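You operate a simulated robot arm through the tools that you are given. There is no shell and no other tool.

You run a simulated robot arm. Do the job below in one go: nothing can be reset, and whatever is moved stays where it is left.

Task
Fit the clay box with the black pad and clamp the beam.
Fine: the box sits down in the bath, the pad in its top; beam swung home over it, then the black nut tight.
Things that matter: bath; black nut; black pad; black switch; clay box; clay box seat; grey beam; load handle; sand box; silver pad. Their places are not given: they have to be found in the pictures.

The check looks at the end state, three seconds after you hand in, the way a careful person would. Anything else that was tipped, shoved, dropped, spilled or broken makes it a failure.

Robot
A 6-joint arm with a two-finger parallel gripper, fixed in place. Base frame: the origin is on the floor under the middle of its stand, x ahead of it, y to its left, z up. Readings come in mm, degrees, newtons and seconds.
It reaches about 1066 mm from its shoulder. Its first joint turns from -166.0 to 166.0 degrees. Payload 3.91 kg.
Tool frame: the origin (TCP) lies between the finger pads and is the grasp point; the fingertips stand 30 mm ahead of it; z points along the fingers, y is the line along which they close. The gripper opens to 110 mm. The fingers are 20 mm wide and 10 mm thick; the gripper's body (48 by 112 mm) begins 55 mm behind the TCP.
Orientation is that of the tool frame in the base frame, as a unit quaternion [x, y, z, w]. With the fingers straight down and closing along the base's y, the tool's x points along the base's -x, its y along +y and its z along -z.

Tools
- The arm moves only by the tool drive_tool. Its arguments are lists of equal length, an entry for each row: "offset": the shift along the tool's x, y, z in mm, a list of three; "rot": the turn, a rotation vector about the tool's x, y, z in degrees, a list of three; "jaw": the finger opening in mm, from 0 to 110. In form: {"offset": [[x, y, z], ...], "rot": [[rx, ry, rz], ...], "jaw": [jaw, ...]}. A call has 1 to 20 rows; each row shifts and turns the commanded pose from where the row before left it, along the tool's axes as they then stand. Rows are played at 5 a second. More than 50 mm and 8.6 degrees between two rows, or a gripper value outside its range, and nothing of the call is played. A pose out of reach is approached as far as the arm can. The call stops where the force on the tool passes 90 N (or 10 N more than at its start, if that is more) or the arm is blocked; 0.2 s more then pass. The fingers move at their own pace (about 153 mm/s each) and stop on an object; they squeeze with about 23 N. The grip force told is the motor's: it shows also when the fingers shut on nothing. Time passes only in rows, and 0.2 s behind the last, so rows that do not move let the fingers close. The reply holds the time, the measured pose of the TCP, the force on the tool along the base axes, the opening and the grip force, in the units named above and with some noise, with the torque about the TCP (base axes, N m) and any sound that the robot's microphone picked up.
- Cameras (640 x 400 px; columns grow to the right, rows downward): "scene" is fixed at [220.1, -642.1, 1711.9]; the picture's right is [0.73, -0.69, 0.00], its down [-0.40, -0.42, -0.81] and it looks along [0.56, 0.59, -0.58] (base axes); focal length 326 px, centre (320, 200). "wrist" rides on the gripper at [72, 17, -103] in the tool frame; the picture's right is [-0.23, 0.97, 0.00], its down [-0.76, -0.18, -0.62] and it looks along [-0.61, -0.14, 0.78] (tool axes); focal length 222 px, centre (320, 200).
- snapshot(camera): a new picture of that camera. The clock stands still meanwhile.
- locate(camera, pixels): there is no depth. For up to 12 entries [column, row, z] of the newest picture of that camera ("zoom" is the newest enlarged one), the place [x, y] in the base frame at which the ray of that pixel passes the height z, good to about 2 mm, but the place of the scene camera against the robot may be out by one fixed shift of up to 12 mm in any direction. The clock stands still meanwhile.
- zoom(camera, box): a new picture of the part [left, top, right, bottom] of that camera's present view, enlarged. The clock stands still meanwhile.
- finish_job(): hands the job in; it is judged then, once.

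Unless the task says otherwise, let go and move clear before handing in.

The tools are called after "Emit:" by a JSON object that holds its "name" and its "arguments". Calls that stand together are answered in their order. drive_tool: Moves the arm, as the interface text tells. Its arguments: {"type":"object","properties":{"offset":{"type":"array"},"rot":{"type":"array"},"jaw":{"type":"array"}},"required":["offset","rot","jaw"]} The other tools are called the same way: snapshot (camera) takes a picture; locate (camera, pixels) gives the place at which the rays of pixels pass given heights; zoom (camera, box) takes an enlarged picture of a part of a camera's view; finish_job () hands the job in.

At the start:

```text
t: 0.0
eef_pos: [552.8, 42.2, 1348.4]
tool_rot: [-0.001, 1.0, 0.001, 0.001]
ft_force: [-0.3, -0.2, -0.3]
wrist_torque: [0.0, 0.01, 0.02]
finger_gap: 110.0
finger_force: 0.0
```

scene: 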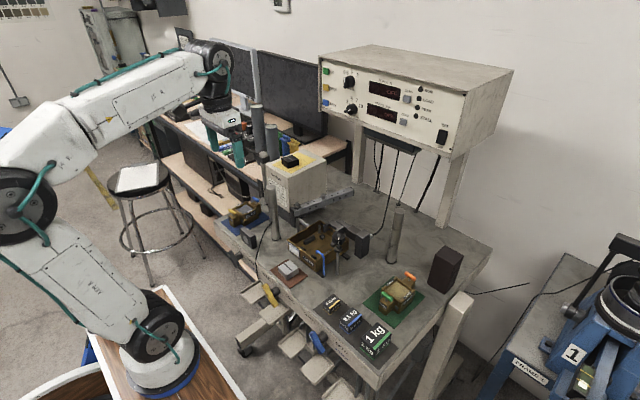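
wrist: 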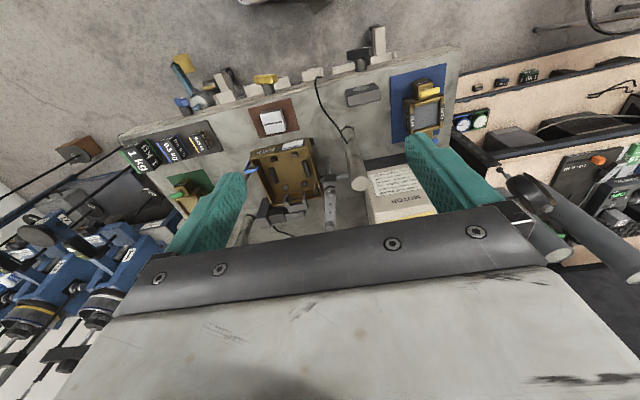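

The scene shows a bench with a shear-type apparatus around (330,240), and coloured mats with small boxes. I'll zoom in on the parts to identify each of them.

Emit:
{"name": "zoom", "arguments": {"camera": "scene", "box": [200, 130, 360, 230]}}

Emit:
{"name": "zoom", "arguments": {"camera": "scene", "box": [260, 210, 380, 285]}}

Emit:
{"name": "zoom", "arguments": {"camera": "scene", "box": [320, 240, 480, 340]}}

Emit:
{"name": "zoom", "arguments": {"camera": "scene", "box": [210, 190, 310, 252]}}

Emit:
{"name": "zoom", "arguments": {"camera": "scene", "box": [220, 250, 380, 350]}}

Emit:
{"name": "zoom", "arguments": {"camera": "wrist", "box": [120, 60, 480, 240]}}

```text
4.00 times, centred on (280, 180) of scene
```

zoom: 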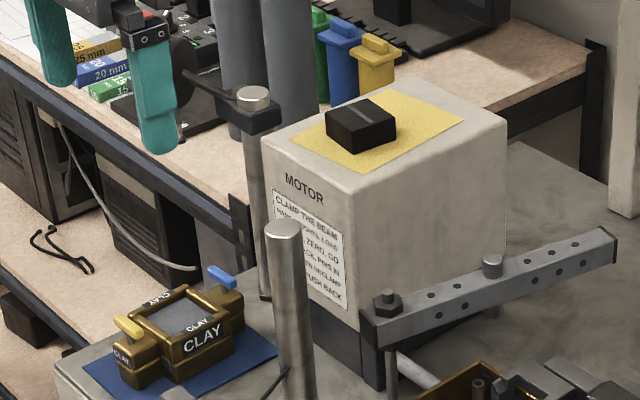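

```text
5.33 times, centred on (320, 248) of scene
```

zoom: 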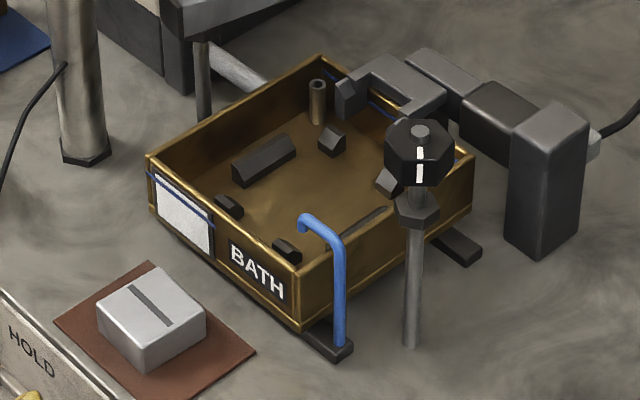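

```text
4.00 times, centred on (400, 290) of scene
```

zoom: 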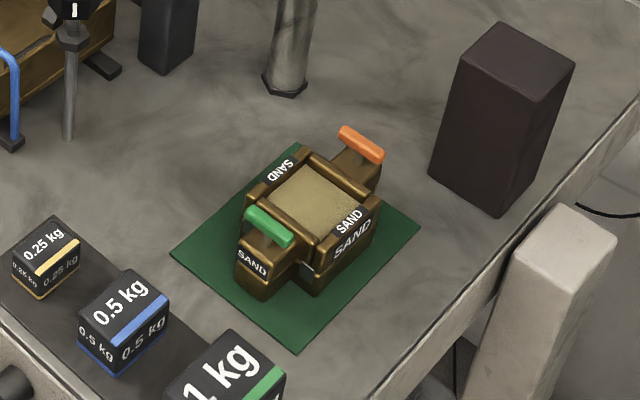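

```text
6.40 times, centred on (260, 221) of scene
```

zoom: 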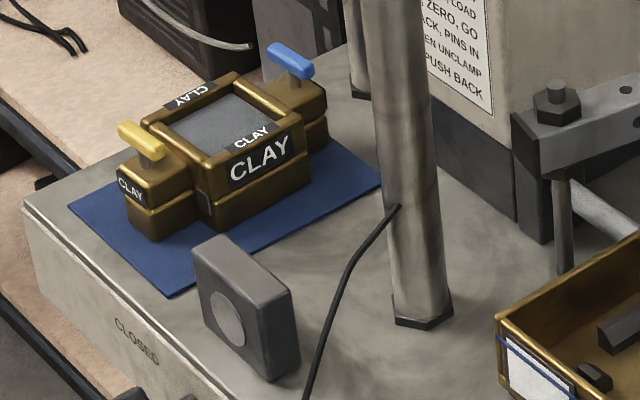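

```text
4.00 times, centred on (300, 300) of scene
```

zoom: 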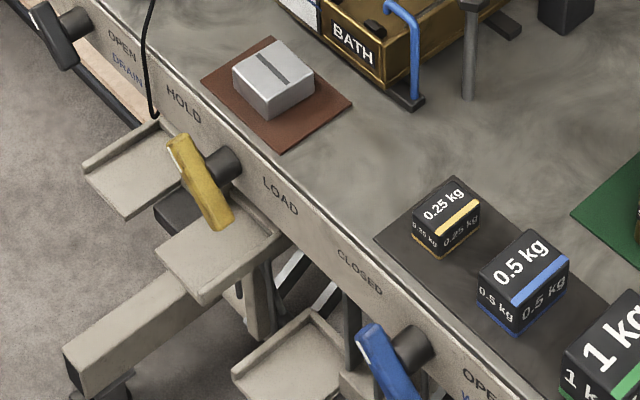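

```text
1.78 times, centred on (300, 150) of wrist
```

zoom: 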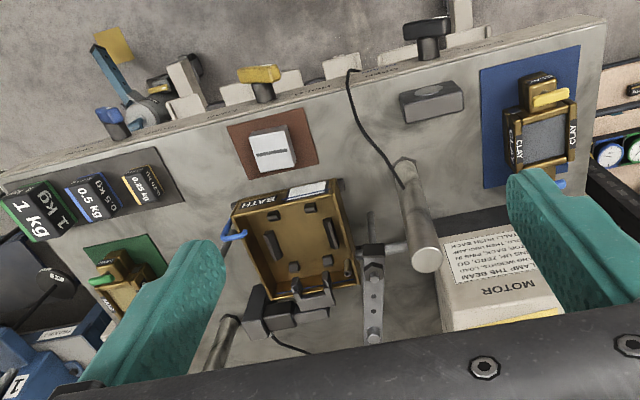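

The pictures show the clay box on a blue mat (scene ~(250,212)), the black pad on the motor (scene ~(290,160)), the silver pad on a brown mat and the beam behind the bath. I'll find the bench height by comparing rays from both cameras.

Emit:
{"name": "locate", "arguments": {"camera": "scene", "pixels": [[288.1, 267.7, 700], [288.1, 267.7, 800], [288.1, 267.7, 900], [288.1, 267.7, 1000]]}}

Emit:
{"name": "locate", "arguments": {"camera": "wrist", "pixels": [[272.5, 123, 700], [272.5, 123, 800], [272.5, 123, 900], [272.5, 123, 1000]]}}

Emit:
{"name": "zoom", "arguments": {"camera": "scene", "box": [262, 170, 294, 210]}}

Emit:
{"name": "zoom", "arguments": {"camera": "scene", "box": [280, 170, 370, 226]}}

Emit:
{"name": "zoom", "arguments": {"camera": "scene", "box": [310, 60, 470, 160]}}

Emit:
{"name": "zoom", "arguments": {"camera": "wrist", "box": [380, 50, 480, 140]}}

Emit:
{"name": "zoom", "arguments": {"camera": "wrist", "box": [220, 120, 380, 240]}}

```text
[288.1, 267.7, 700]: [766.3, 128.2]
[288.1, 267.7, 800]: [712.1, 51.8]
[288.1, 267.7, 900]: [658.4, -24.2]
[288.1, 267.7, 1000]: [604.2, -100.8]
```

```text
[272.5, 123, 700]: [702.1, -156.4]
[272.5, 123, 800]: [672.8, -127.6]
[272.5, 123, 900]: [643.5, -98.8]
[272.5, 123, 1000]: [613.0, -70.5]
```

```text
10.00 times, centred on (278, 190) of scene
```

zoom: 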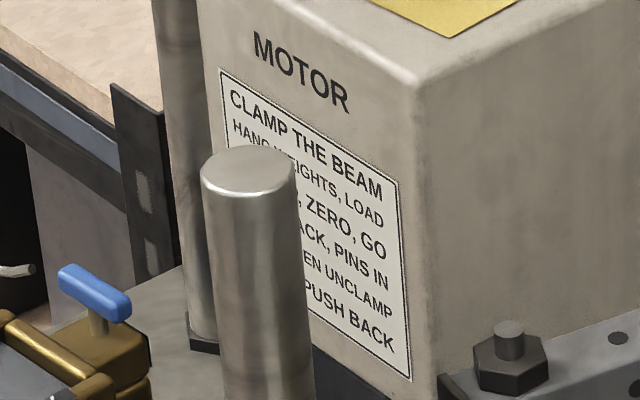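

```text
7.11 times, centred on (325, 198) of scene
```

zoom: 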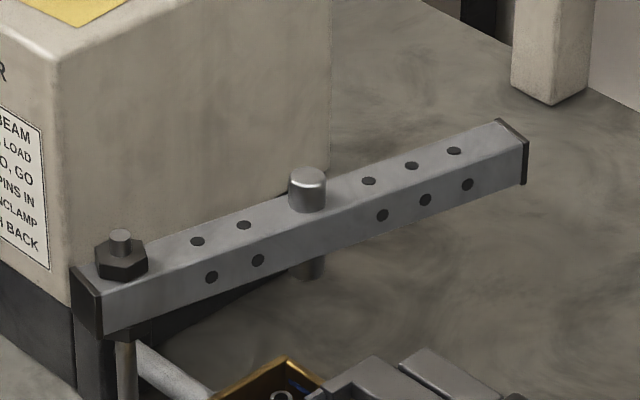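

```text
4.00 times, centred on (390, 110) of scene
```

zoom: 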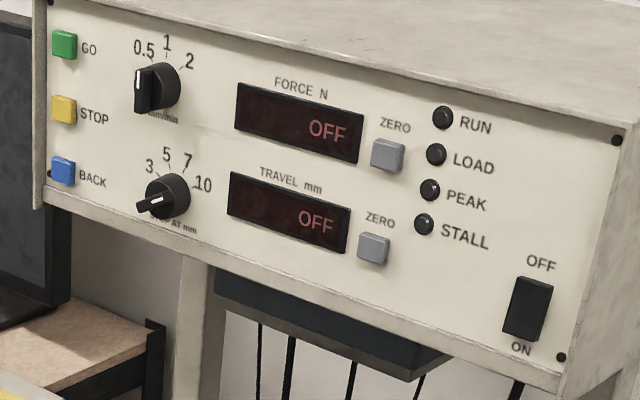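

```text
4.44 times, centred on (430, 95) of wrist
```

zoom: 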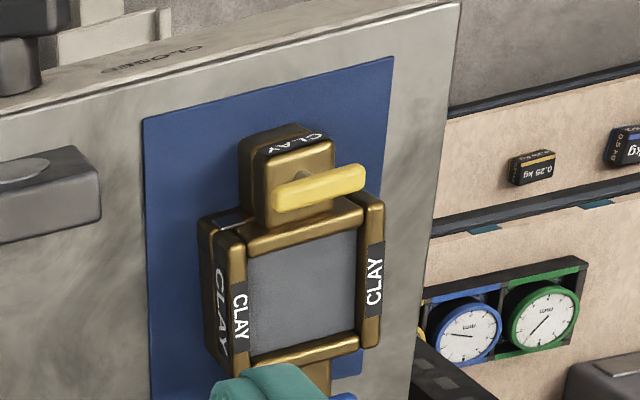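

```text
3.33 times, centred on (300, 180) of wrist
```

zoom: 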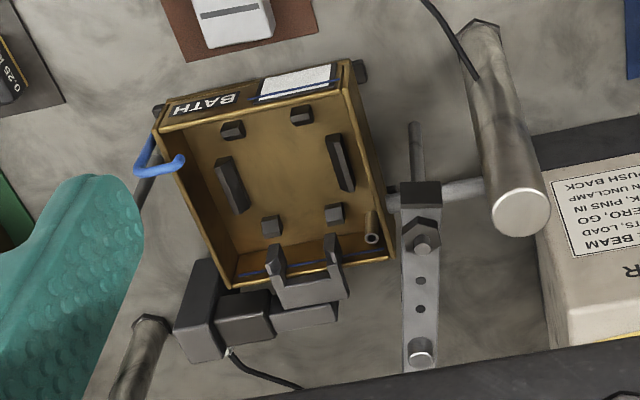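

The two cameras' rays to the silver pad meet near z≈970, so the bench top is near 950. I'll refine that using the corners of the brown mat.

Emit:
{"name": "locate", "arguments": {"camera": "scene", "pixels": [[270, 271.25, 940], [287.5, 259.25, 940], [308, 275.75, 940], [290, 288.25, 940], [270, 271.25, 960], [287.5, 259.25, 960], [308, 275.75, 960], [290, 288.25, 960]]}}

Emit:
{"name": "locate", "arguments": {"camera": "wrist", "pixels": [[289.9, 96.6, 940], [298.9, 130.3, 940], [256.7, 138.8, 940], [248.3, 109.6, 940], [289.9, 96.6, 960], [298.9, 130.3, 960], [256.7, 138.8, 960], [248.3, 109.6, 960]]}}

```text
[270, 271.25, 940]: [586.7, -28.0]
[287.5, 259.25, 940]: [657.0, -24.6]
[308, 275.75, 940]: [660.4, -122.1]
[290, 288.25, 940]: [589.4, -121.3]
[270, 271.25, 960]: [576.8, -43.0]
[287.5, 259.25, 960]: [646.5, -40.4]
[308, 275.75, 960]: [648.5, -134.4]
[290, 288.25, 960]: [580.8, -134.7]
```

```text
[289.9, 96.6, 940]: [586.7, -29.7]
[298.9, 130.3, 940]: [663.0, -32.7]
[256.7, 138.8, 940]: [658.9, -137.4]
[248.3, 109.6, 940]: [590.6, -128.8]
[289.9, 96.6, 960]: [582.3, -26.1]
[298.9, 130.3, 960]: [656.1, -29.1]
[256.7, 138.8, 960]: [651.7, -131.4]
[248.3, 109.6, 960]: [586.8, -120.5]
```

The bench top sits near z≈945 and is aligned with the base axes. Next I'll triangulate the bath rim, posts, nut, beam, clay box and black pad with both cameras.

Emit:
{"name": "locate", "arguments": {"camera": "scene", "pixels": [[287.7, 239.6, 1000], [320, 221.2, 1000], [348.5, 239, 1000], [316.3, 262, 1000], [276.4, 239.4, 945], [391, 262, 945], [337, 275.2, 945], [298, 232.6, 945]]}}

Emit:
{"name": "locate", "arguments": {"camera": "wrist", "pixels": [[309, 138.6, 1000], [321.6, 197.4, 1000], [273, 207, 1000], [250.4, 158.4, 1000], [309, 138.6, 980], [321.6, 197.4, 980], [273, 207, 980], [250.4, 158.4, 980]]}}

```text
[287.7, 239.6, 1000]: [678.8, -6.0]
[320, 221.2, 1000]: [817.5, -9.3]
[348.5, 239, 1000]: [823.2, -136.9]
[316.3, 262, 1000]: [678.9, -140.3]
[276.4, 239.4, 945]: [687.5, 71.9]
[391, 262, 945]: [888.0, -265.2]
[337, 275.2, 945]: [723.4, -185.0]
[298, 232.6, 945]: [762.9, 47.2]
```

```text
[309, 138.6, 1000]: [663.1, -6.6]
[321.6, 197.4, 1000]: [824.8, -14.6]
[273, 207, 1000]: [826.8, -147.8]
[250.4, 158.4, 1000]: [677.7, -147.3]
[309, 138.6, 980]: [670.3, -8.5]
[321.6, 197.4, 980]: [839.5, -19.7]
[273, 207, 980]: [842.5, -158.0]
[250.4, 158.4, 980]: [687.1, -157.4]
```

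The bath rim is at about x 678–822, y −8…−142, z≈1000, and the beam now points +x from a pivot near (763, 47). I'll back the arm off and lower it a little to get clearer wrist views of the bath, beam and nut.

Emit:
{"name": "drive_tool", "arguments": {"offset": [[30, -15, 25], [30, -15, 25], [30, -15, 25], [30, -15, 25], [0, 0, 0]], "rot": [[0, 0, 0], [0, 0, 0], [0, 0, 0], [0, 0, 0], [0, 0, 0]], "jaw": [110, 110, 110, 110, 110]}}

Emit:
{"name": "snapshot", "arguments": {"camera": "wrist"}}

Emit:
{"name": "snapshot", "arguments": {"camera": "scene"}}

```text
t: 1.2
eef_pos: [431.6, -17.0, 1249.3]
tool_rot: [0.0, 1.0, 0.001, 0.001]
ft_force: [-0.2, -0.2, -0.4]
wrist_torque: [-0.02, 0.0, 0.01]
finger_gap: 110.2
finger_force: 0.1
```

```text
taken
```

wrist: 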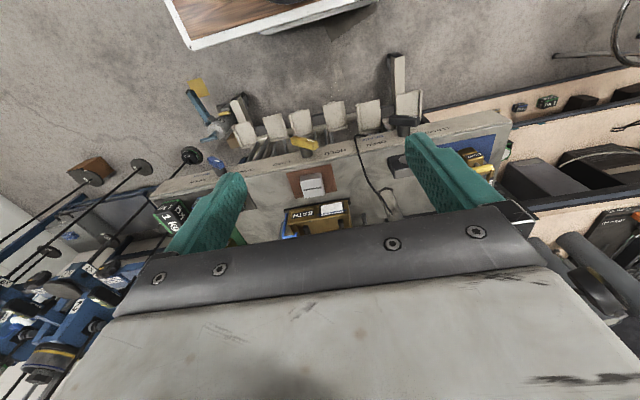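

```text
taken
```

scene: 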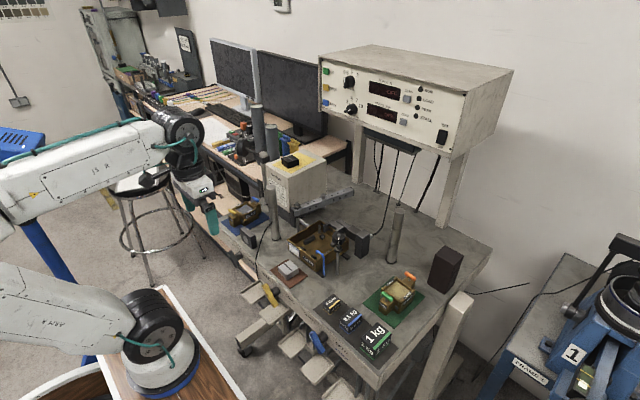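

The gripper body hides everything below row ~230, so the camera has to sit above what I want to see. Before moving forward I'll map the tall obstacles: the panel, motor and posts.

Emit:
{"name": "zoom", "arguments": {"camera": "scene", "box": [240, 90, 480, 240]}}

Emit:
{"name": "zoom", "arguments": {"camera": "scene", "box": [230, 90, 350, 165]}}

Emit:
{"name": "locate", "arguments": {"camera": "scene", "pixels": [[440, 226, 945], [320, 108, 1300], [460, 155, 1300], [320, 108, 1250], [460, 155, 1250], [320, 50, 1400], [512, 70, 1400], [490, 245, 945]]}}

```text
2.67 times, centred on (360, 165) of scene
```

zoom: 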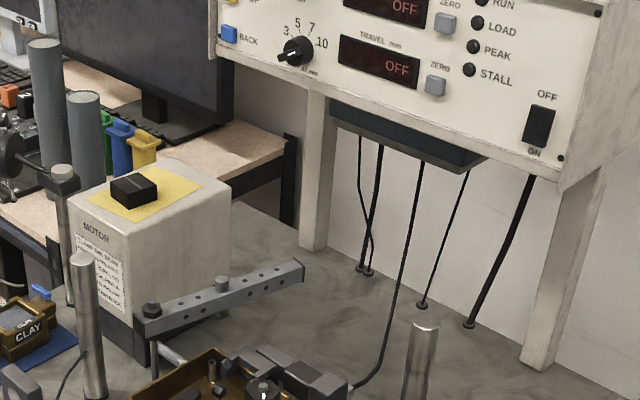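

```text
5.33 times, centred on (290, 128) of scene
```

zoom: 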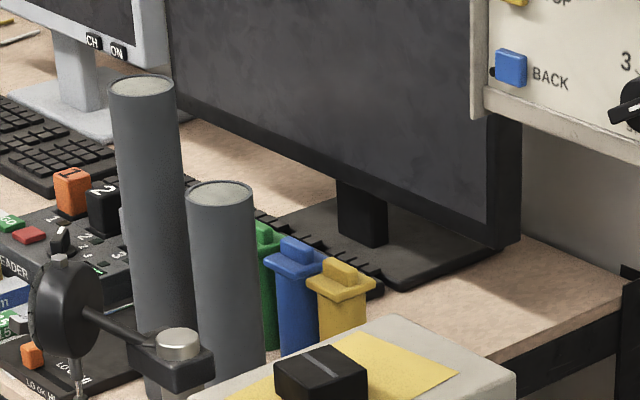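

```text
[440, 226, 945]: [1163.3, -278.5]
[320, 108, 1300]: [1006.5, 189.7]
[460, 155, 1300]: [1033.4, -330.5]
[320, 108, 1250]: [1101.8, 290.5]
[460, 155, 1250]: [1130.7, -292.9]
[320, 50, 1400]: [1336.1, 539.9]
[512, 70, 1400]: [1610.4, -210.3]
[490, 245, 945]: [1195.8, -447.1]
```

Emit:
{"name": "locate", "arguments": {"camera": "scene", "pixels": [[270.7, 187.5, 1100], [270.7, 187.5, 1150], [270.7, 187.5, 1200], [398, 213, 1050], [398, 213, 1100], [398, 213, 1150], [264, 154, 1150], [264, 154, 1200], [257, 107, 1200], [270, 128, 1150], [290, 160, 1150], [290, 160, 1100]]}}

Emit:
{"name": "drive_tool", "arguments": {"offset": [[0, 0, -30], [-20, -5, -40], [-40, -5, -30], [-45, -10, 0], [-45, -10, 0], [-45, -10, 0], [-45, -10, 0], [0, 0, 0]], "rot": [[0, 0, 0], [0, 0, 0], [0, 0, 0], [0, 0, 0], [0, 0, 0], [0, 0, 0], [0, 0, 0], [0, 0, 0]], "jaw": [110, 110, 110, 110, 110, 110, 110, 110]}}

Emit:
{"name": "snapshot", "arguments": {"camera": "wrist"}}

```text
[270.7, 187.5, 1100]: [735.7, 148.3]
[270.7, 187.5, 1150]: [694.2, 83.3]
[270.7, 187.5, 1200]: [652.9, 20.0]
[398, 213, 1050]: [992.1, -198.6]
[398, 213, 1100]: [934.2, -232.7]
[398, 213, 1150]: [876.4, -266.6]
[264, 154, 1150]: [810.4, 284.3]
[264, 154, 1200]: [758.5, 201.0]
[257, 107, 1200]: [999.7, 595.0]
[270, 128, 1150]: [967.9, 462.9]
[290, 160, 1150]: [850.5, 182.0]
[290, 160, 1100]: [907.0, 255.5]
```

```text
refused: row 3 steps farther than a row can; nothing moved
```

```text
taken
```

wrist: 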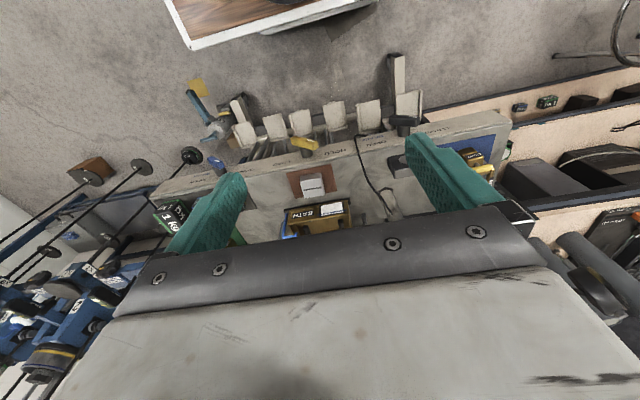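

That call was refused because one row stepped too far, so I'm replaying the move with smaller steps, rising first and then going forward. The post tops are near z≈1155, so travelling at 1340 is clear.

Emit:
{"name": "drive_tool", "arguments": {"offset": [[0, 0, -40], [-30, 0, -35], [-45, -5, -15], [-48, -10, 0], [-48, -10, 0], [-48, -10, 0], [-48, -10, 0], [-48, -10, 0], [0, 0, 0]], "rot": [[0, 0, 0], [0, 0, 0], [0, 0, 0], [0, 0, 0], [0, 0, 0], [0, 0, 0], [0, 0, 0], [0, 0, 0], [0, 0, 0]], "jaw": [110, 110, 110, 110, 110, 110, 110, 110, 110]}}

Emit:
{"name": "snapshot", "arguments": {"camera": "wrist"}}

```text
t: 3.2
eef_pos: [748.2, -74.3, 1339.0]
tool_rot: [0.0, 1.0, 0.001, 0.001]
ft_force: [-0.5, -0.1, 0.4]
wrist_torque: [0.0, 0.0, 0.04]
finger_gap: 110.0
finger_force: 0.0
```

```text
taken
```

wrist: 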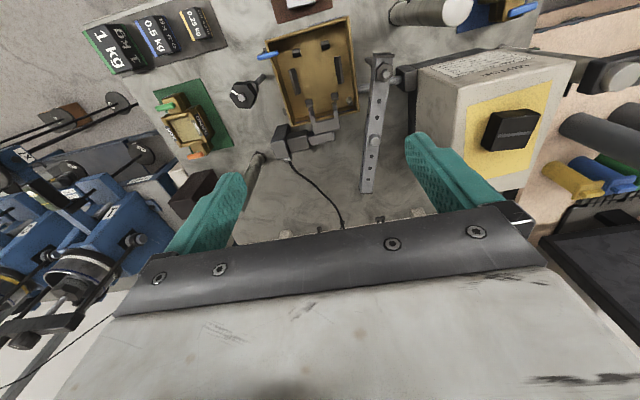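

Now the nut (~(245,93)), bath, beam and black pad on the motor (~(510,130)) are all visible. I'll zoom in on each.

Emit:
{"name": "zoom", "arguments": {"camera": "wrist", "box": [220, 10, 380, 110]}}

Emit:
{"name": "zoom", "arguments": {"camera": "wrist", "box": [330, 40, 430, 205]}}

Emit:
{"name": "zoom", "arguments": {"camera": "wrist", "box": [400, 40, 560, 200]}}

Emit:
{"name": "zoom", "arguments": {"camera": "wrist", "box": [220, 60, 300, 130]}}

```text
4.00 times, centred on (300, 60) of wrist
```

zoom: 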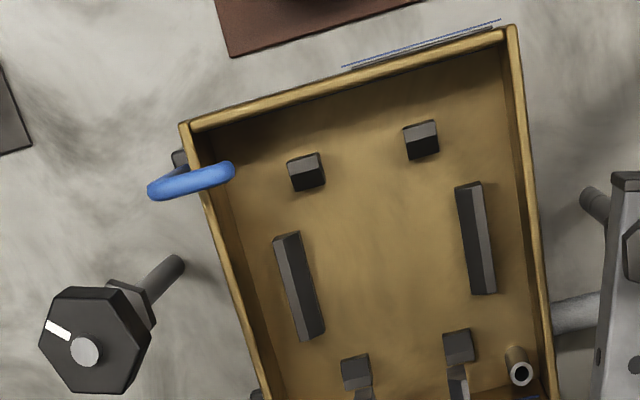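

```text
2.42 times, centred on (380, 122) of wrist
```

zoom: 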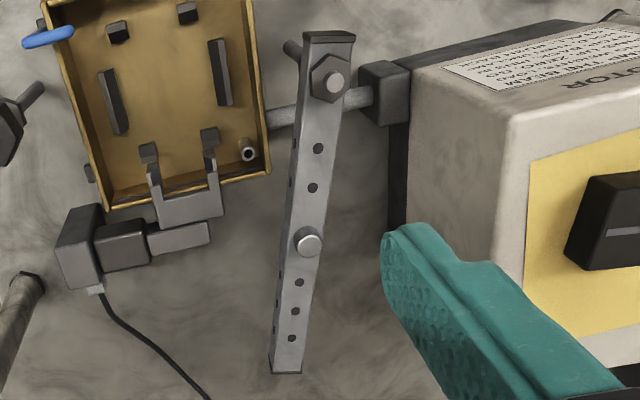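

```text
2.50 times, centred on (480, 120) of wrist
```

zoom: 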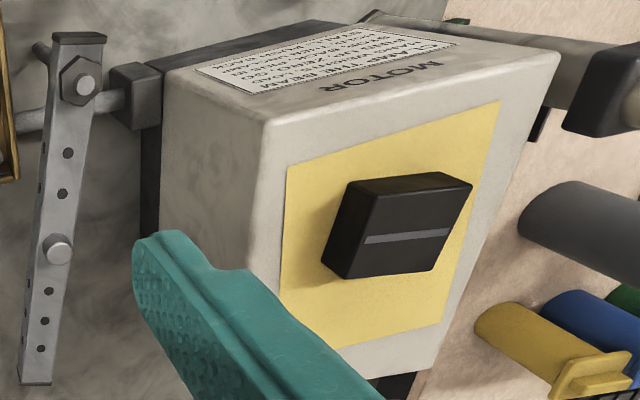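

```text
5.71 times, centred on (260, 95) of wrist
```

zoom: 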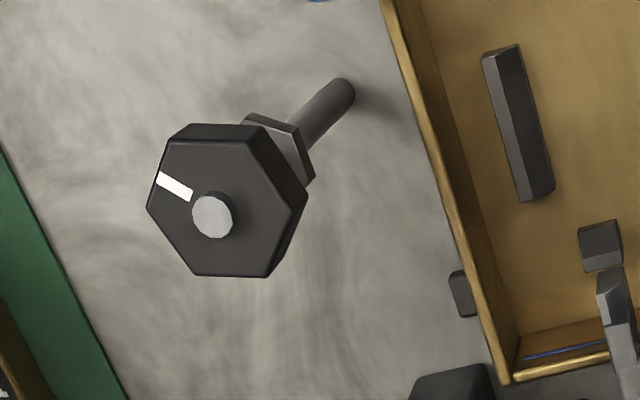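

The beam is a drilled bar on a hex-nut pivot, and the black nut sits on its own stud with a collar beneath. I'll lower the arm for a second wrist view so I can triangulate accurately.

Emit:
{"name": "drive_tool", "arguments": {"offset": [[0, 0, 40], [0, 0, 40], [0, 0, 30], [0, 0, 0]], "rot": [[0, 0, 0], [0, 0, 0], [0, 0, 0], [0, 0, 0]], "jaw": [110, 110, 110, 110]}}

Emit:
{"name": "snapshot", "arguments": {"camera": "wrist"}}

Emit:
{"name": "zoom", "arguments": {"camera": "wrist", "box": [150, 0, 390, 150]}}

Emit:
{"name": "zoom", "arguments": {"camera": "wrist", "box": [340, 0, 460, 230]}}

```text
t: 4.2
eef_pos: [747.8, -72.8, 1229.8]
tool_rot: [0.0, 1.0, 0.001, 0.001]
ft_force: [-0.4, 0.0, -0.2]
wrist_torque: [-0.03, -0.01, 0.02]
finger_gap: 110.2
finger_force: 0.0
```

```text
taken
```

wrist: 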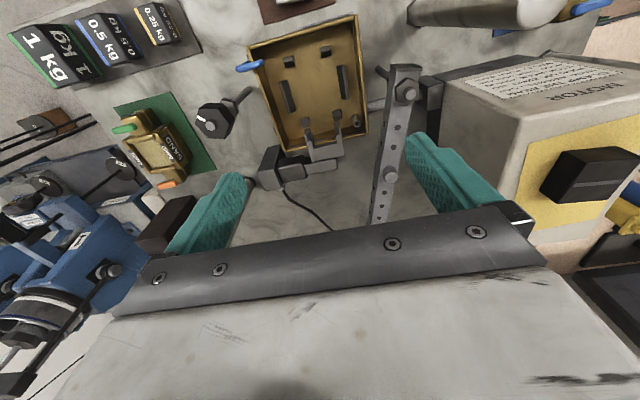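

```text
2.67 times, centred on (270, 75) of wrist
```

zoom: 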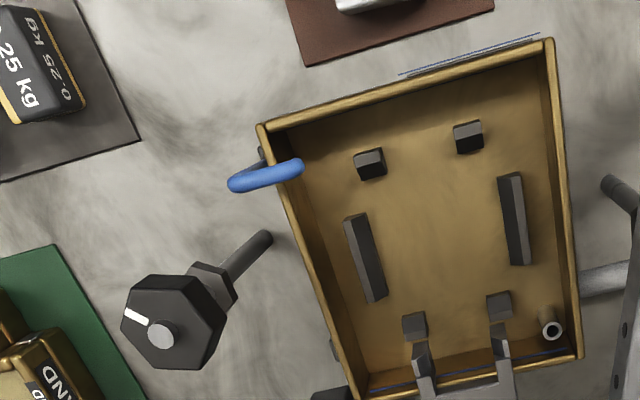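

```text
1.74 times, centred on (400, 115) of wrist
```

zoom: 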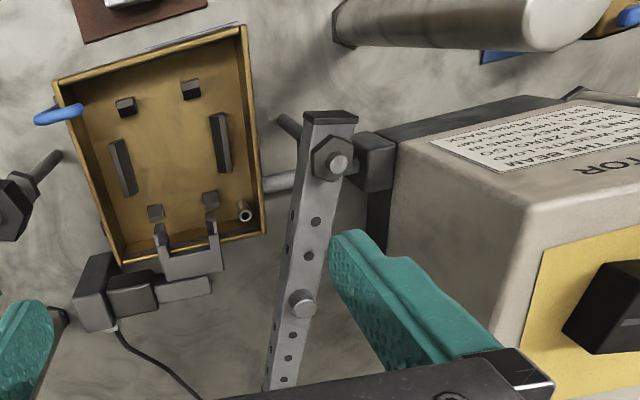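

Emit:
{"name": "locate", "arguments": {"camera": "wrist", "pixels": [[263.6, 24.8, 930], [263.6, 24.8, 950], [249.4, 88.9, 945], [210.1, 125.6, 1050], [210.1, 125.6, 1080], [210.1, 125.6, 1110], [406, 93, 1050], [406, 93, 1100], [390, 174, 1050], [390, 174, 1100], [374, 222, 1050], [374, 222, 1080]]}}

Emit:
{"name": "zoom", "arguments": {"camera": "scene", "box": [310, 220, 370, 280]}}

Emit:
{"name": "zoom", "arguments": {"camera": "scene", "box": [335, 175, 365, 205]}}

Emit:
{"name": "zoom", "arguments": {"camera": "scene", "box": [285, 190, 315, 235]}}

```text
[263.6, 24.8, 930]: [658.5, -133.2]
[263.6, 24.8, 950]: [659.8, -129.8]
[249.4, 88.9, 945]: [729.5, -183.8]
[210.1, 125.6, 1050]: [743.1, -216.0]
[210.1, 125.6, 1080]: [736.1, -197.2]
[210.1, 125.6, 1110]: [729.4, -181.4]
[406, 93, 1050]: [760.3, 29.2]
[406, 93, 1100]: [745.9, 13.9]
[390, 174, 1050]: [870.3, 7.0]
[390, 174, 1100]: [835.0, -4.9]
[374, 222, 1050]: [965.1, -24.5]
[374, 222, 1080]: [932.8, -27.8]
```

```text
6.67 times, centred on (340, 250) of scene
```

zoom: 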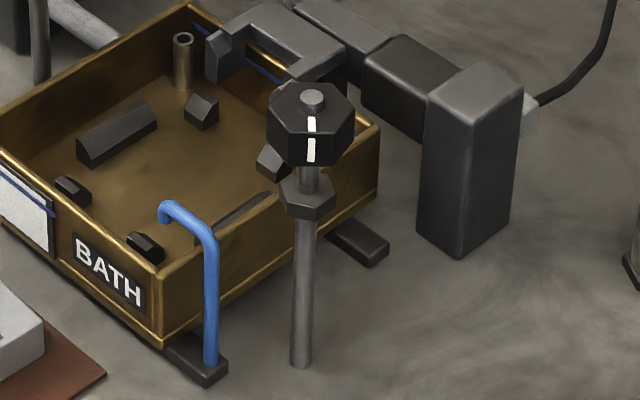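

```text
13.33 times, centred on (350, 190) of scene
```

zoom: 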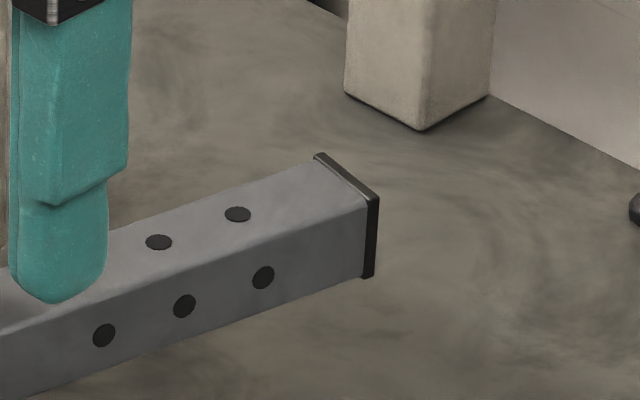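

```text
8.89 times, centred on (300, 212) of scene
```

zoom: 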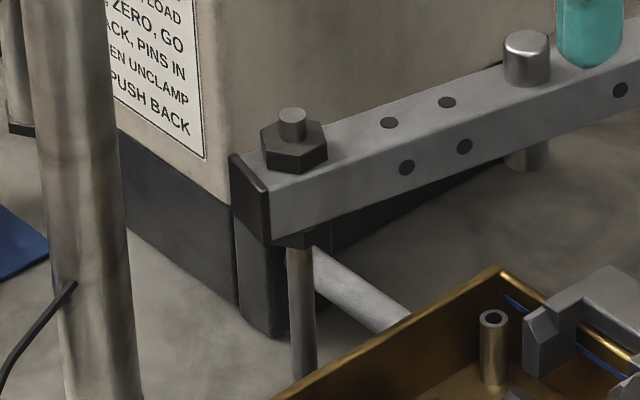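

Emit:
{"name": "zoom", "arguments": {"camera": "wrist", "box": [360, 50, 440, 120]}}

Emit:
{"name": "zoom", "arguments": {"camera": "wrist", "box": [360, 150, 420, 230]}}

Emit:
{"name": "zoom", "arguments": {"camera": "wrist", "box": [190, 80, 270, 150]}}

Emit:
{"name": "zoom", "arguments": {"camera": "wrist", "box": [500, 110, 640, 230]}}

```text
5.71 times, centred on (400, 85) of wrist
```

zoom: 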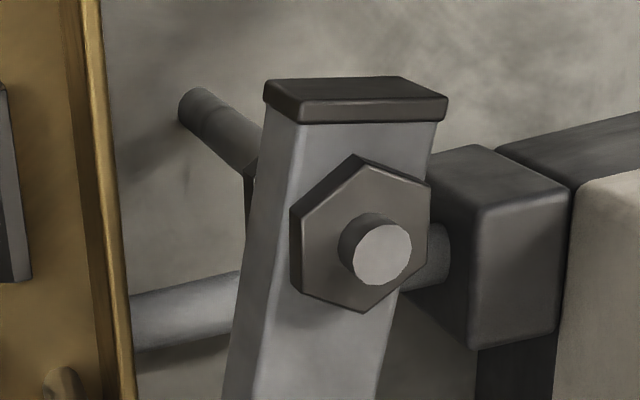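

```text
5.00 times, centred on (390, 190) of wrist
```

zoom: 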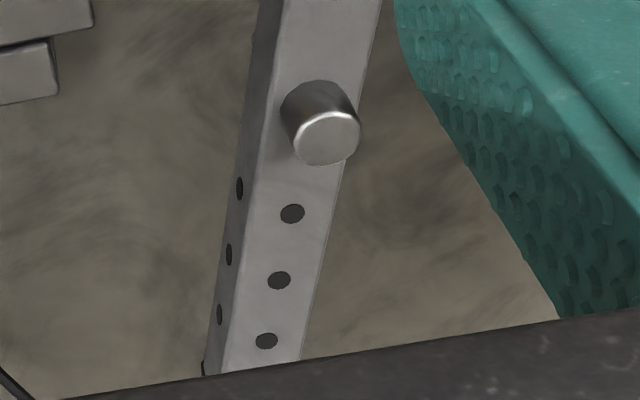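

```text
5.71 times, centred on (230, 115) of wrist
```

zoom: 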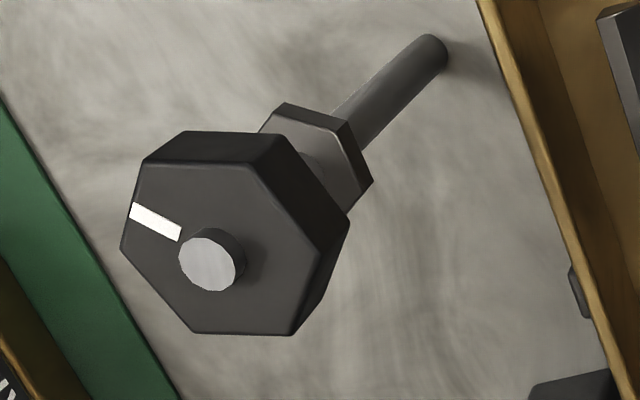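

```text
3.33 times, centred on (570, 170) of wrist
```

zoom: 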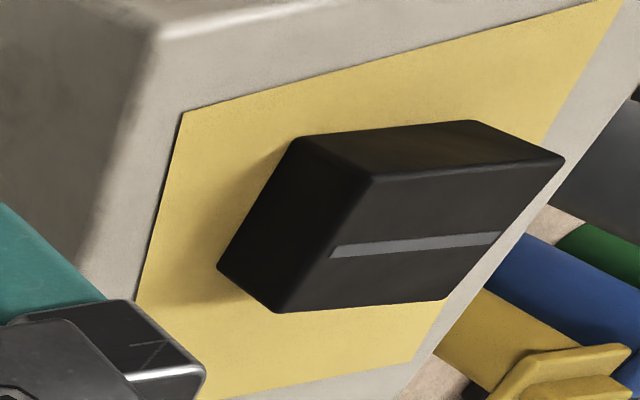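

Emit:
{"name": "locate", "arguments": {"camera": "wrist", "pixels": [[377.5, 69.5, 945], [410.9, 94.6, 1070], [410.9, 94.6, 1085], [410.9, 94.6, 1100], [384.4, 192.8, 1050], [384.4, 192.8, 1070], [379.2, 218.2, 1050], [379.2, 218.2, 1070], [391.4, 178, 1070], [391.4, 178, 1090]]}}

Emit:
{"name": "locate", "arguments": {"camera": "scene", "pixels": [[296.8, 203.3, 1070], [296.8, 203.3, 1085], [323, 195, 1070], [323, 195, 1090], [351.5, 187.5, 1050], [351.5, 187.5, 1070]]}}

```text
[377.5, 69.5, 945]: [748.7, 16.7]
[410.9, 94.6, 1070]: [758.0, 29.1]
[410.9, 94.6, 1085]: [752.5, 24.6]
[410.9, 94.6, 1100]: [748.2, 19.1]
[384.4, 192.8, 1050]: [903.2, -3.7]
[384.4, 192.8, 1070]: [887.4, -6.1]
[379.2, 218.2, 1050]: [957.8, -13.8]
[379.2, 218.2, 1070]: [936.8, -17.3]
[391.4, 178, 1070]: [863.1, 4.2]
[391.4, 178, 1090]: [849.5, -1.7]
```

```text
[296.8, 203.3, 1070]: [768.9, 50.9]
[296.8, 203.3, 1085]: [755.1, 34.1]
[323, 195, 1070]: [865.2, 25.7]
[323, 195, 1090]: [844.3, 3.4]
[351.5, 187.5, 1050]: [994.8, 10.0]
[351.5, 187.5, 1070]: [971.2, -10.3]
```

The pivot is at about (749,17), the nut stud at (729.5,−183.5), and the beam now points about −10°, so home should be about −90°. Next I'll look over the clay box from above.

Emit:
{"name": "locate", "arguments": {"camera": "scene", "pixels": [[244.4, 210, 990], [244.4, 210, 1000], [290, 160, 1130], [290, 160, 1160]]}}

Emit:
{"name": "drive_tool", "arguments": {"offset": [[0, 0, -40], [0, 0, -40], [0, 45, -20], [20, 45, 0], [20, 45, 0], [20, 45, 0], [20, 45, 0], [0, 25, 0], [0, 0, 0]], "rot": [[0, 0, 0], [0, 0, 0], [0, 0, 0], [0, 0, 0], [0, 0, 0], [0, 0, 0], [0, 0, 0], [0, 0, 0], [0, 0, 0]], "jaw": [110, 110, 110, 110, 110, 110, 110, 110, 110]}}

Emit:
{"name": "snapshot", "arguments": {"camera": "wrist"}}

```text
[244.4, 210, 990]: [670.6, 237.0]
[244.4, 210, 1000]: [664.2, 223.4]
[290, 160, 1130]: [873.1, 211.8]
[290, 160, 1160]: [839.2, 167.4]
```

```text
t: 6.2
eef_pos: [667.5, 177.1, 1332.5]
tool_rot: [0.0, 1.0, 0.001, 0.0]
ft_force: [-0.1, 0.8, 0.1]
wrist_torque: [0.03, -0.02, 0.01]
finger_gap: 110.0
finger_force: 0.1
```

```text
taken
```

wrist: 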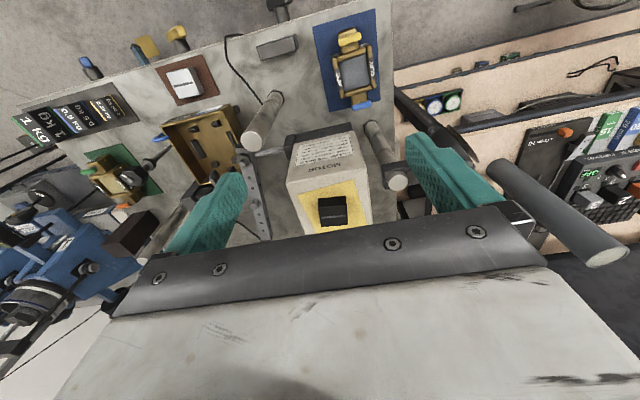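

The clay box is at (355,70), the black pad at (332,212), and the motor is between rows 140 and 230. I'll zoom in on these.

Emit:
{"name": "zoom", "arguments": {"camera": "wrist", "box": [305, 10, 405, 120]}}

Emit:
{"name": "zoom", "arguments": {"camera": "wrist", "box": [270, 110, 430, 240]}}

Emit:
{"name": "zoom", "arguments": {"camera": "wrist", "box": [160, 90, 280, 240]}}

Emit:
{"name": "zoom", "arguments": {"camera": "scene", "box": [220, 190, 280, 235]}}

```text
3.64 times, centred on (355, 65) of wrist
```

zoom: 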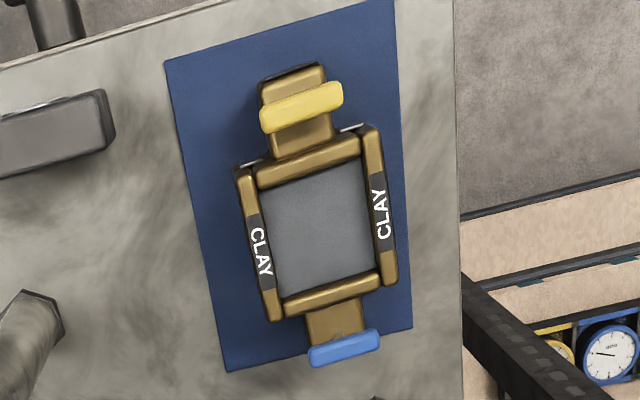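

```text
3.08 times, centred on (350, 175) of wrist
```

zoom: 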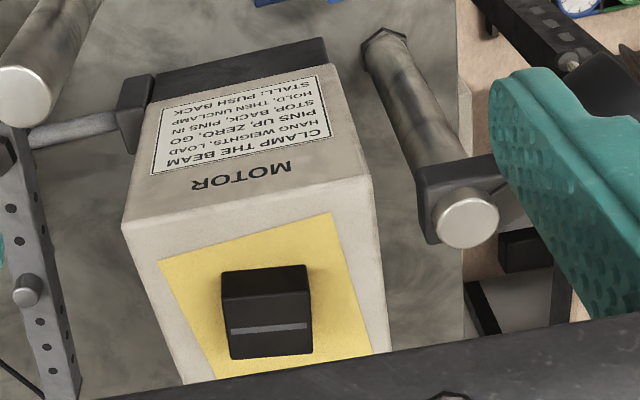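

```text
2.67 times, centred on (220, 165) of wrist
```

zoom: 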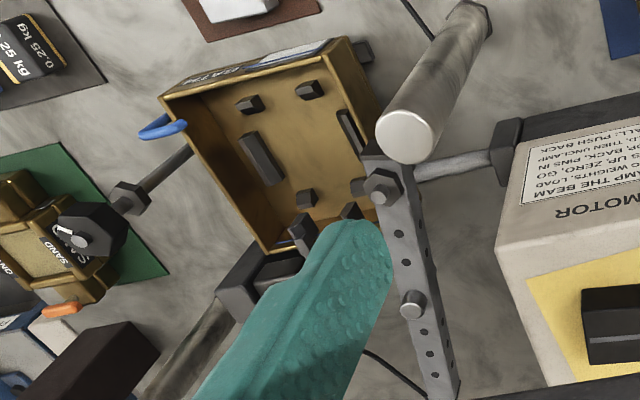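

```text
8.89 times, centred on (250, 212) of scene
```

zoom: 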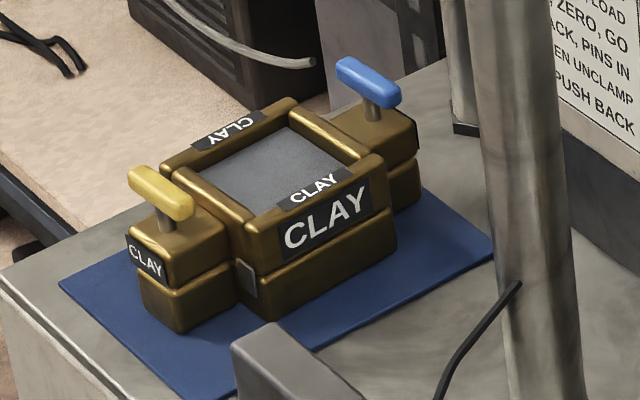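

The box is labelled CLAY, with its yellow-pin wing toward the robot and its blue-pin wing away. I'll measure its corners, the black pad, and the height of the dial-gauge post.

Emit:
{"name": "locate", "arguments": {"camera": "wrist", "pixels": [[371, 124, 945], [397, 181.5, 1100], [397, 181.5, 1150], [397, 181.5, 1180], [258, 80, 945], [246, 140, 1150], [325, 210, 1140], [325, 210, 1160]]}}

Emit:
{"name": "locate", "arguments": {"camera": "wrist", "pixels": [[333.6, 57.8, 985], [368.4, 46.8, 985], [341.7, 97.4, 985], [375.8, 87.6, 985], [333.0, 66.2, 985], [348.5, 32.5, 1000], [361.8, 106, 1000], [312.4, 27, 947], [329.7, 112, 947], [379.8, 99.6, 947], [375.8, 10.1, 947]]}}

```text
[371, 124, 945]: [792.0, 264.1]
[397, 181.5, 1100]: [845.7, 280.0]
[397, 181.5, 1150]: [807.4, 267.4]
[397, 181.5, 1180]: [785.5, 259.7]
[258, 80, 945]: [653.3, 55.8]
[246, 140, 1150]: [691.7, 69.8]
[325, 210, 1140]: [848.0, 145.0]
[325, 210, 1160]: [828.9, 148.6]
```

```text
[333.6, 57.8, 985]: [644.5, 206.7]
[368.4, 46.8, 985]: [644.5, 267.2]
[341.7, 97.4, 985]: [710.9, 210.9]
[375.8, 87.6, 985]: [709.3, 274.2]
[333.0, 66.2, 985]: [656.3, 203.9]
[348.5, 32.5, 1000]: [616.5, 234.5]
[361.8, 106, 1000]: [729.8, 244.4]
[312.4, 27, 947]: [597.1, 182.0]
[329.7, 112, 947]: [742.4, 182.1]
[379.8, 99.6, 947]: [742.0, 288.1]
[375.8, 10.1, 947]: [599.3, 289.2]
```

The box measures about 62 mm (y) by 66 mm (x), is centred near (676,239), and is turned about +5° from the base axes. I'll descend for a closer look before grasping.

Emit:
{"name": "drive_tool", "arguments": {"offset": [[-10, 20, 30], [-10, 20, 40], [-5, 5, 40], [0, 0, 40], [0, 0, 40], [0, 0, 0]], "rot": [[0, 0, 0], [0, 0, 0], [0, 0, 0], [0, 0, 0], [0, 0, 0], [0, 0, 0]], "jaw": [110, 110, 110, 110, 110, 110]}}

Emit:
{"name": "snapshot", "arguments": {"camera": "wrist"}}

Emit:
{"name": "zoom", "arguments": {"camera": "wrist", "box": [270, 0, 430, 140]}}

```text
t: 7.6
eef_pos: [691.6, 224.3, 1140.8]
tool_rot: [0.0, 1.0, 0.0, 0.001]
ft_force: [0.6, 0.8, -0.3]
wrist_torque: [0.01, -0.02, -0.01]
finger_gap: 110.0
finger_force: 0.1
```

```text
taken
```

wrist: 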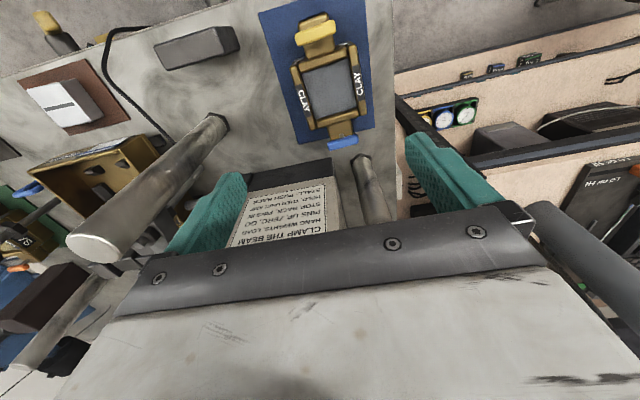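

```text
2.86 times, centred on (350, 70) of wrist
```

zoom: 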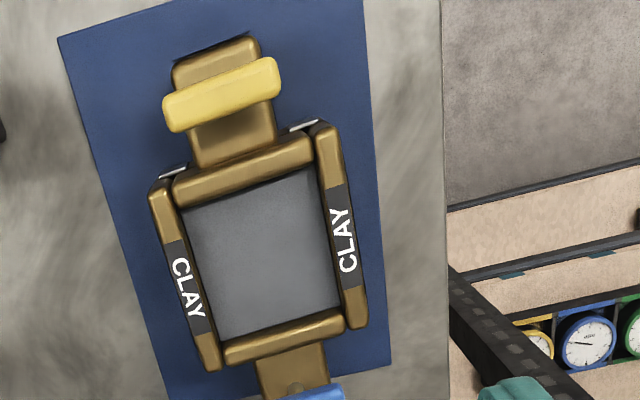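

Now I'll locate the rail corners on this close view, trying two candidate top heights.

Emit:
{"name": "locate", "arguments": {"camera": "zoom", "pixels": [[150, 192, 985], [207, 370, 985], [336, 127, 985], [367, 320, 985], [150, 192, 995], [207, 370, 995], [336, 127, 995], [367, 320, 995], [222, 95, 1005], [316, 392, 1005], [60, 38, 947], [390, 364, 947]]}}

Emit:
{"name": "locate", "arguments": {"camera": "scene", "pixels": [[238.3, 213.1, 985], [252.6, 198.9, 985], [267.6, 205.6, 985], [247.5, 218.5, 985]]}}

Emit:
{"name": "zoom", "arguments": {"camera": "wrist", "box": [290, 80, 380, 170]}}

```text
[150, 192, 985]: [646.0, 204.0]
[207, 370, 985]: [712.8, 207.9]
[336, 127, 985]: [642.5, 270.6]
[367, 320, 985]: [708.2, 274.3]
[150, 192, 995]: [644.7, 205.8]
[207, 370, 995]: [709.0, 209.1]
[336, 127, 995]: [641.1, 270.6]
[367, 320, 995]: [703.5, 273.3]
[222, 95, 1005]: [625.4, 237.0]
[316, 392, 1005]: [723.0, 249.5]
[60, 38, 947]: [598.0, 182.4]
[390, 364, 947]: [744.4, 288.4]
```

```text
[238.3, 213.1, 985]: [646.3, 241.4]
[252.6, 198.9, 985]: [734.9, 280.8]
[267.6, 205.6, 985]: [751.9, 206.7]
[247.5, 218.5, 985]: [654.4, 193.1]
```

```text
4.44 times, centred on (335, 125) of wrist
```

zoom: 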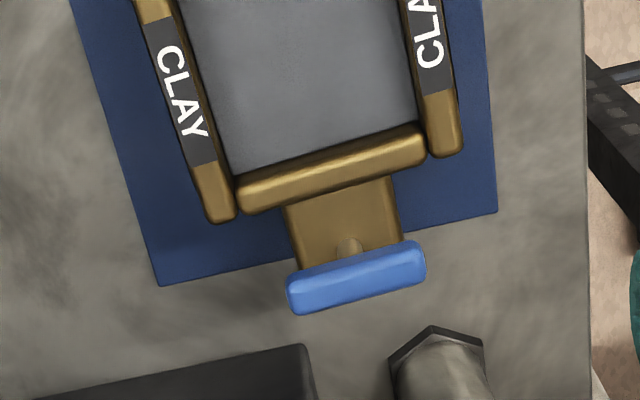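

The close view puts the box centre at (677.4,239.2), turned about +3.4°, with sides about 67 mm. Before picking it up I'll look closely at the bath seat from above to work out the placement.

Emit:
{"name": "drive_tool", "arguments": {"offset": [[0, 0, -40], [0, 0, -40], [0, -10, -40], [-5, -48, 0], [-10, -48, 0], [-15, -46, 0], [-15, -46, 0], [-15, -46, 0], [-15, -46, 0], [-15, -20, 30], [0, 0, 40], [0, 0, 0]], "rot": [[0, 0, 0], [0, 0, 0], [0, 0, 0], [0, 0, 0], [0, 0, 0], [0, 0, 0], [0, 0, 0], [0, 0, 0], [0, 0, 0], [0, 0, 0], [0, 0, 0], [0, 0, 0]], "jaw": [110, 110, 110, 110, 110, 110, 110, 110, 110, 110, 110, 110]}}

Emit:
{"name": "snapshot", "arguments": {"camera": "wrist"}}

Emit:
{"name": "zoom", "arguments": {"camera": "wrist", "box": [230, 0, 390, 150]}}

```text
t: 10.2
eef_pos: [784.1, -86.4, 1187.7]
tool_rot: [0.0, 1.0, 0.001, 0.0]
ft_force: [-0.1, 0.4, -0.2]
wrist_torque: [0.0, 0.01, -0.01]
finger_gap: 110.1
finger_force: 0.0
```

```text
taken
```

wrist: 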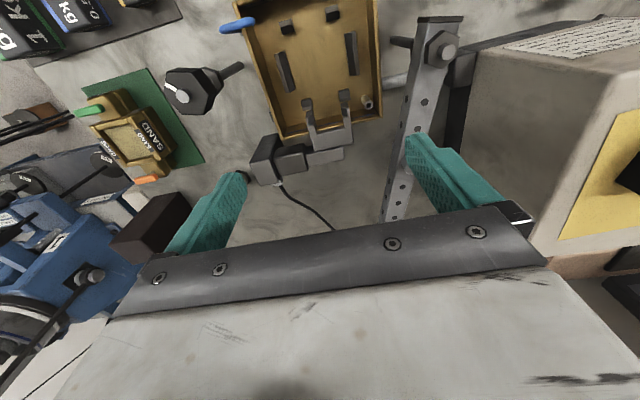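

```text
2.67 times, centred on (310, 75) of wrist
```

zoom: 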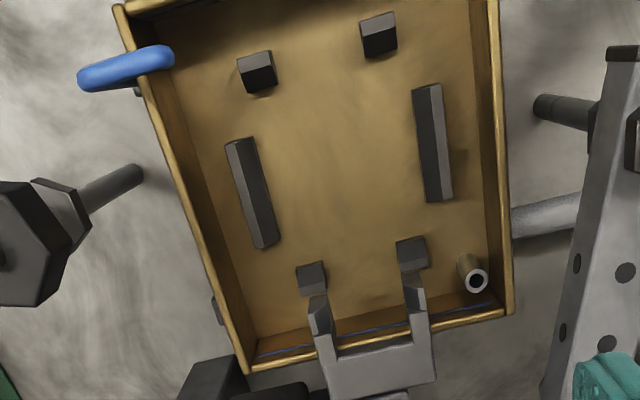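

Emit:
{"name": "zoom", "arguments": {"camera": "wrist", "box": [265, 0, 375, 70]}}

Emit:
{"name": "zoom", "arguments": {"camera": "wrist", "box": [260, 60, 390, 145]}}

Emit:
{"name": "zoom", "arguments": {"camera": "scene", "box": [285, 215, 355, 260]}}

```text
5.71 times, centred on (320, 35) of wrist
```

zoom: 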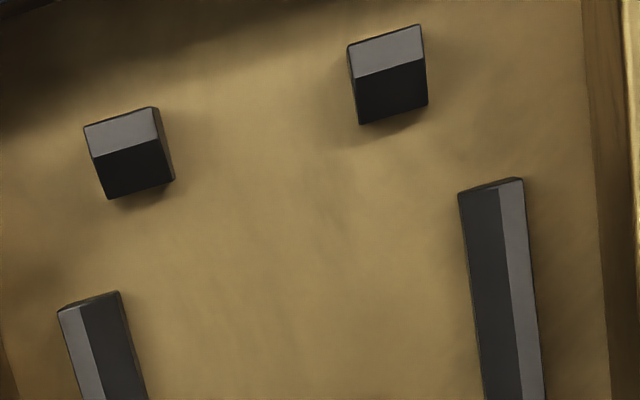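

```text
4.71 times, centred on (325, 102) of wrist
```

zoom: 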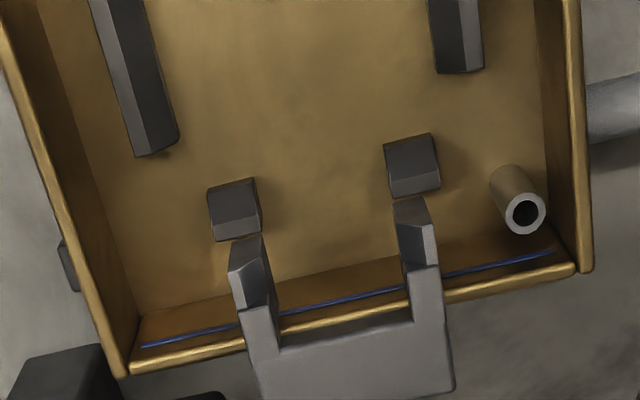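

```text
8.89 times, centred on (320, 238) of scene
```

zoom: 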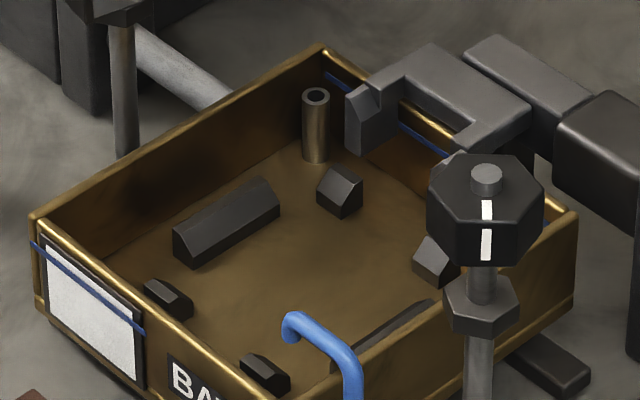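

The seat pocket is now clear: two chamfered bars on ±y and chamfered block pairs on ±x, so the body sits between them and the wings pass between the blocks. I'll measure it from a wrist zoom.

Emit:
{"name": "zoom", "arguments": {"camera": "wrist", "box": [230, 0, 390, 100]}}

Emit:
{"name": "locate", "arguments": {"camera": "zoom", "pixels": [[160, 212, 962], [205, 362, 962], [400, 152, 962], [430, 302, 962], [185, 138, 962], [365, 82, 962], [245, 390, 962], [400, 346, 962]]}}

```text
4.00 times, centred on (310, 50) of wrist
```

zoom: 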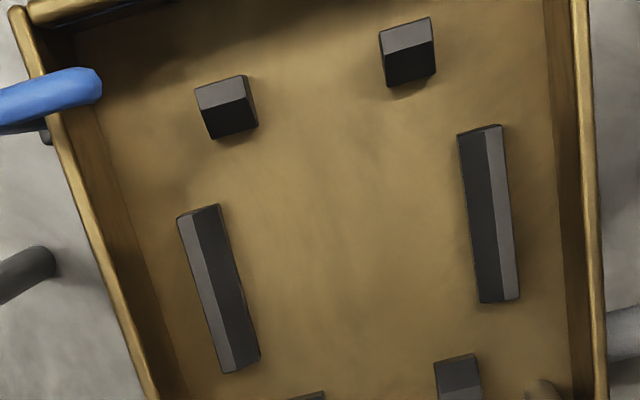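

```text
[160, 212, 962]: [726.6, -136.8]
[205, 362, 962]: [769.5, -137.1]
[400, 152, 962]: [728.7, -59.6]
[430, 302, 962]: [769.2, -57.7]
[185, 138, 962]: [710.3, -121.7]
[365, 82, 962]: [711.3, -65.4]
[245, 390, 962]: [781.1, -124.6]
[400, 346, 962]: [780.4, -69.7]
```

Emit:
{"name": "locate", "arguments": {"camera": "zoom", "pixels": [[221, 206, 965], [260, 357, 965], [458, 136, 965], [480, 301, 965], [213, 139, 965], [258, 126, 965], [388, 87, 965], [435, 74, 965], [177, 219, 975], [222, 373, 975], [501, 126, 975], [519, 298, 975]]}}

Emit:
{"name": "zoom", "arguments": {"camera": "wrist", "box": [270, 70, 390, 145]}}

```text
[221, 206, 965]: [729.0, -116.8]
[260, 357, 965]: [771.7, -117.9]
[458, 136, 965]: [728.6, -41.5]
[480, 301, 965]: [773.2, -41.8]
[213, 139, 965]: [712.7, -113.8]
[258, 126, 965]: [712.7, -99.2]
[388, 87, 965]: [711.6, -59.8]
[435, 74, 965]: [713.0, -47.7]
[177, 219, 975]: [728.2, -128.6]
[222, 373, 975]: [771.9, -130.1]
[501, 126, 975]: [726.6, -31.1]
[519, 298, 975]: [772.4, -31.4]
```

```text
5.33 times, centred on (330, 108) of wrist
```

zoom: 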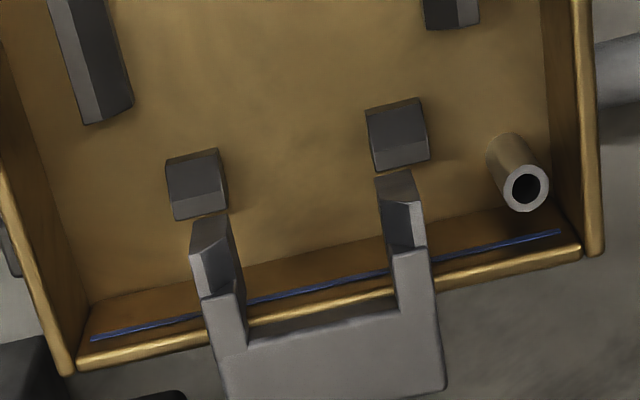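

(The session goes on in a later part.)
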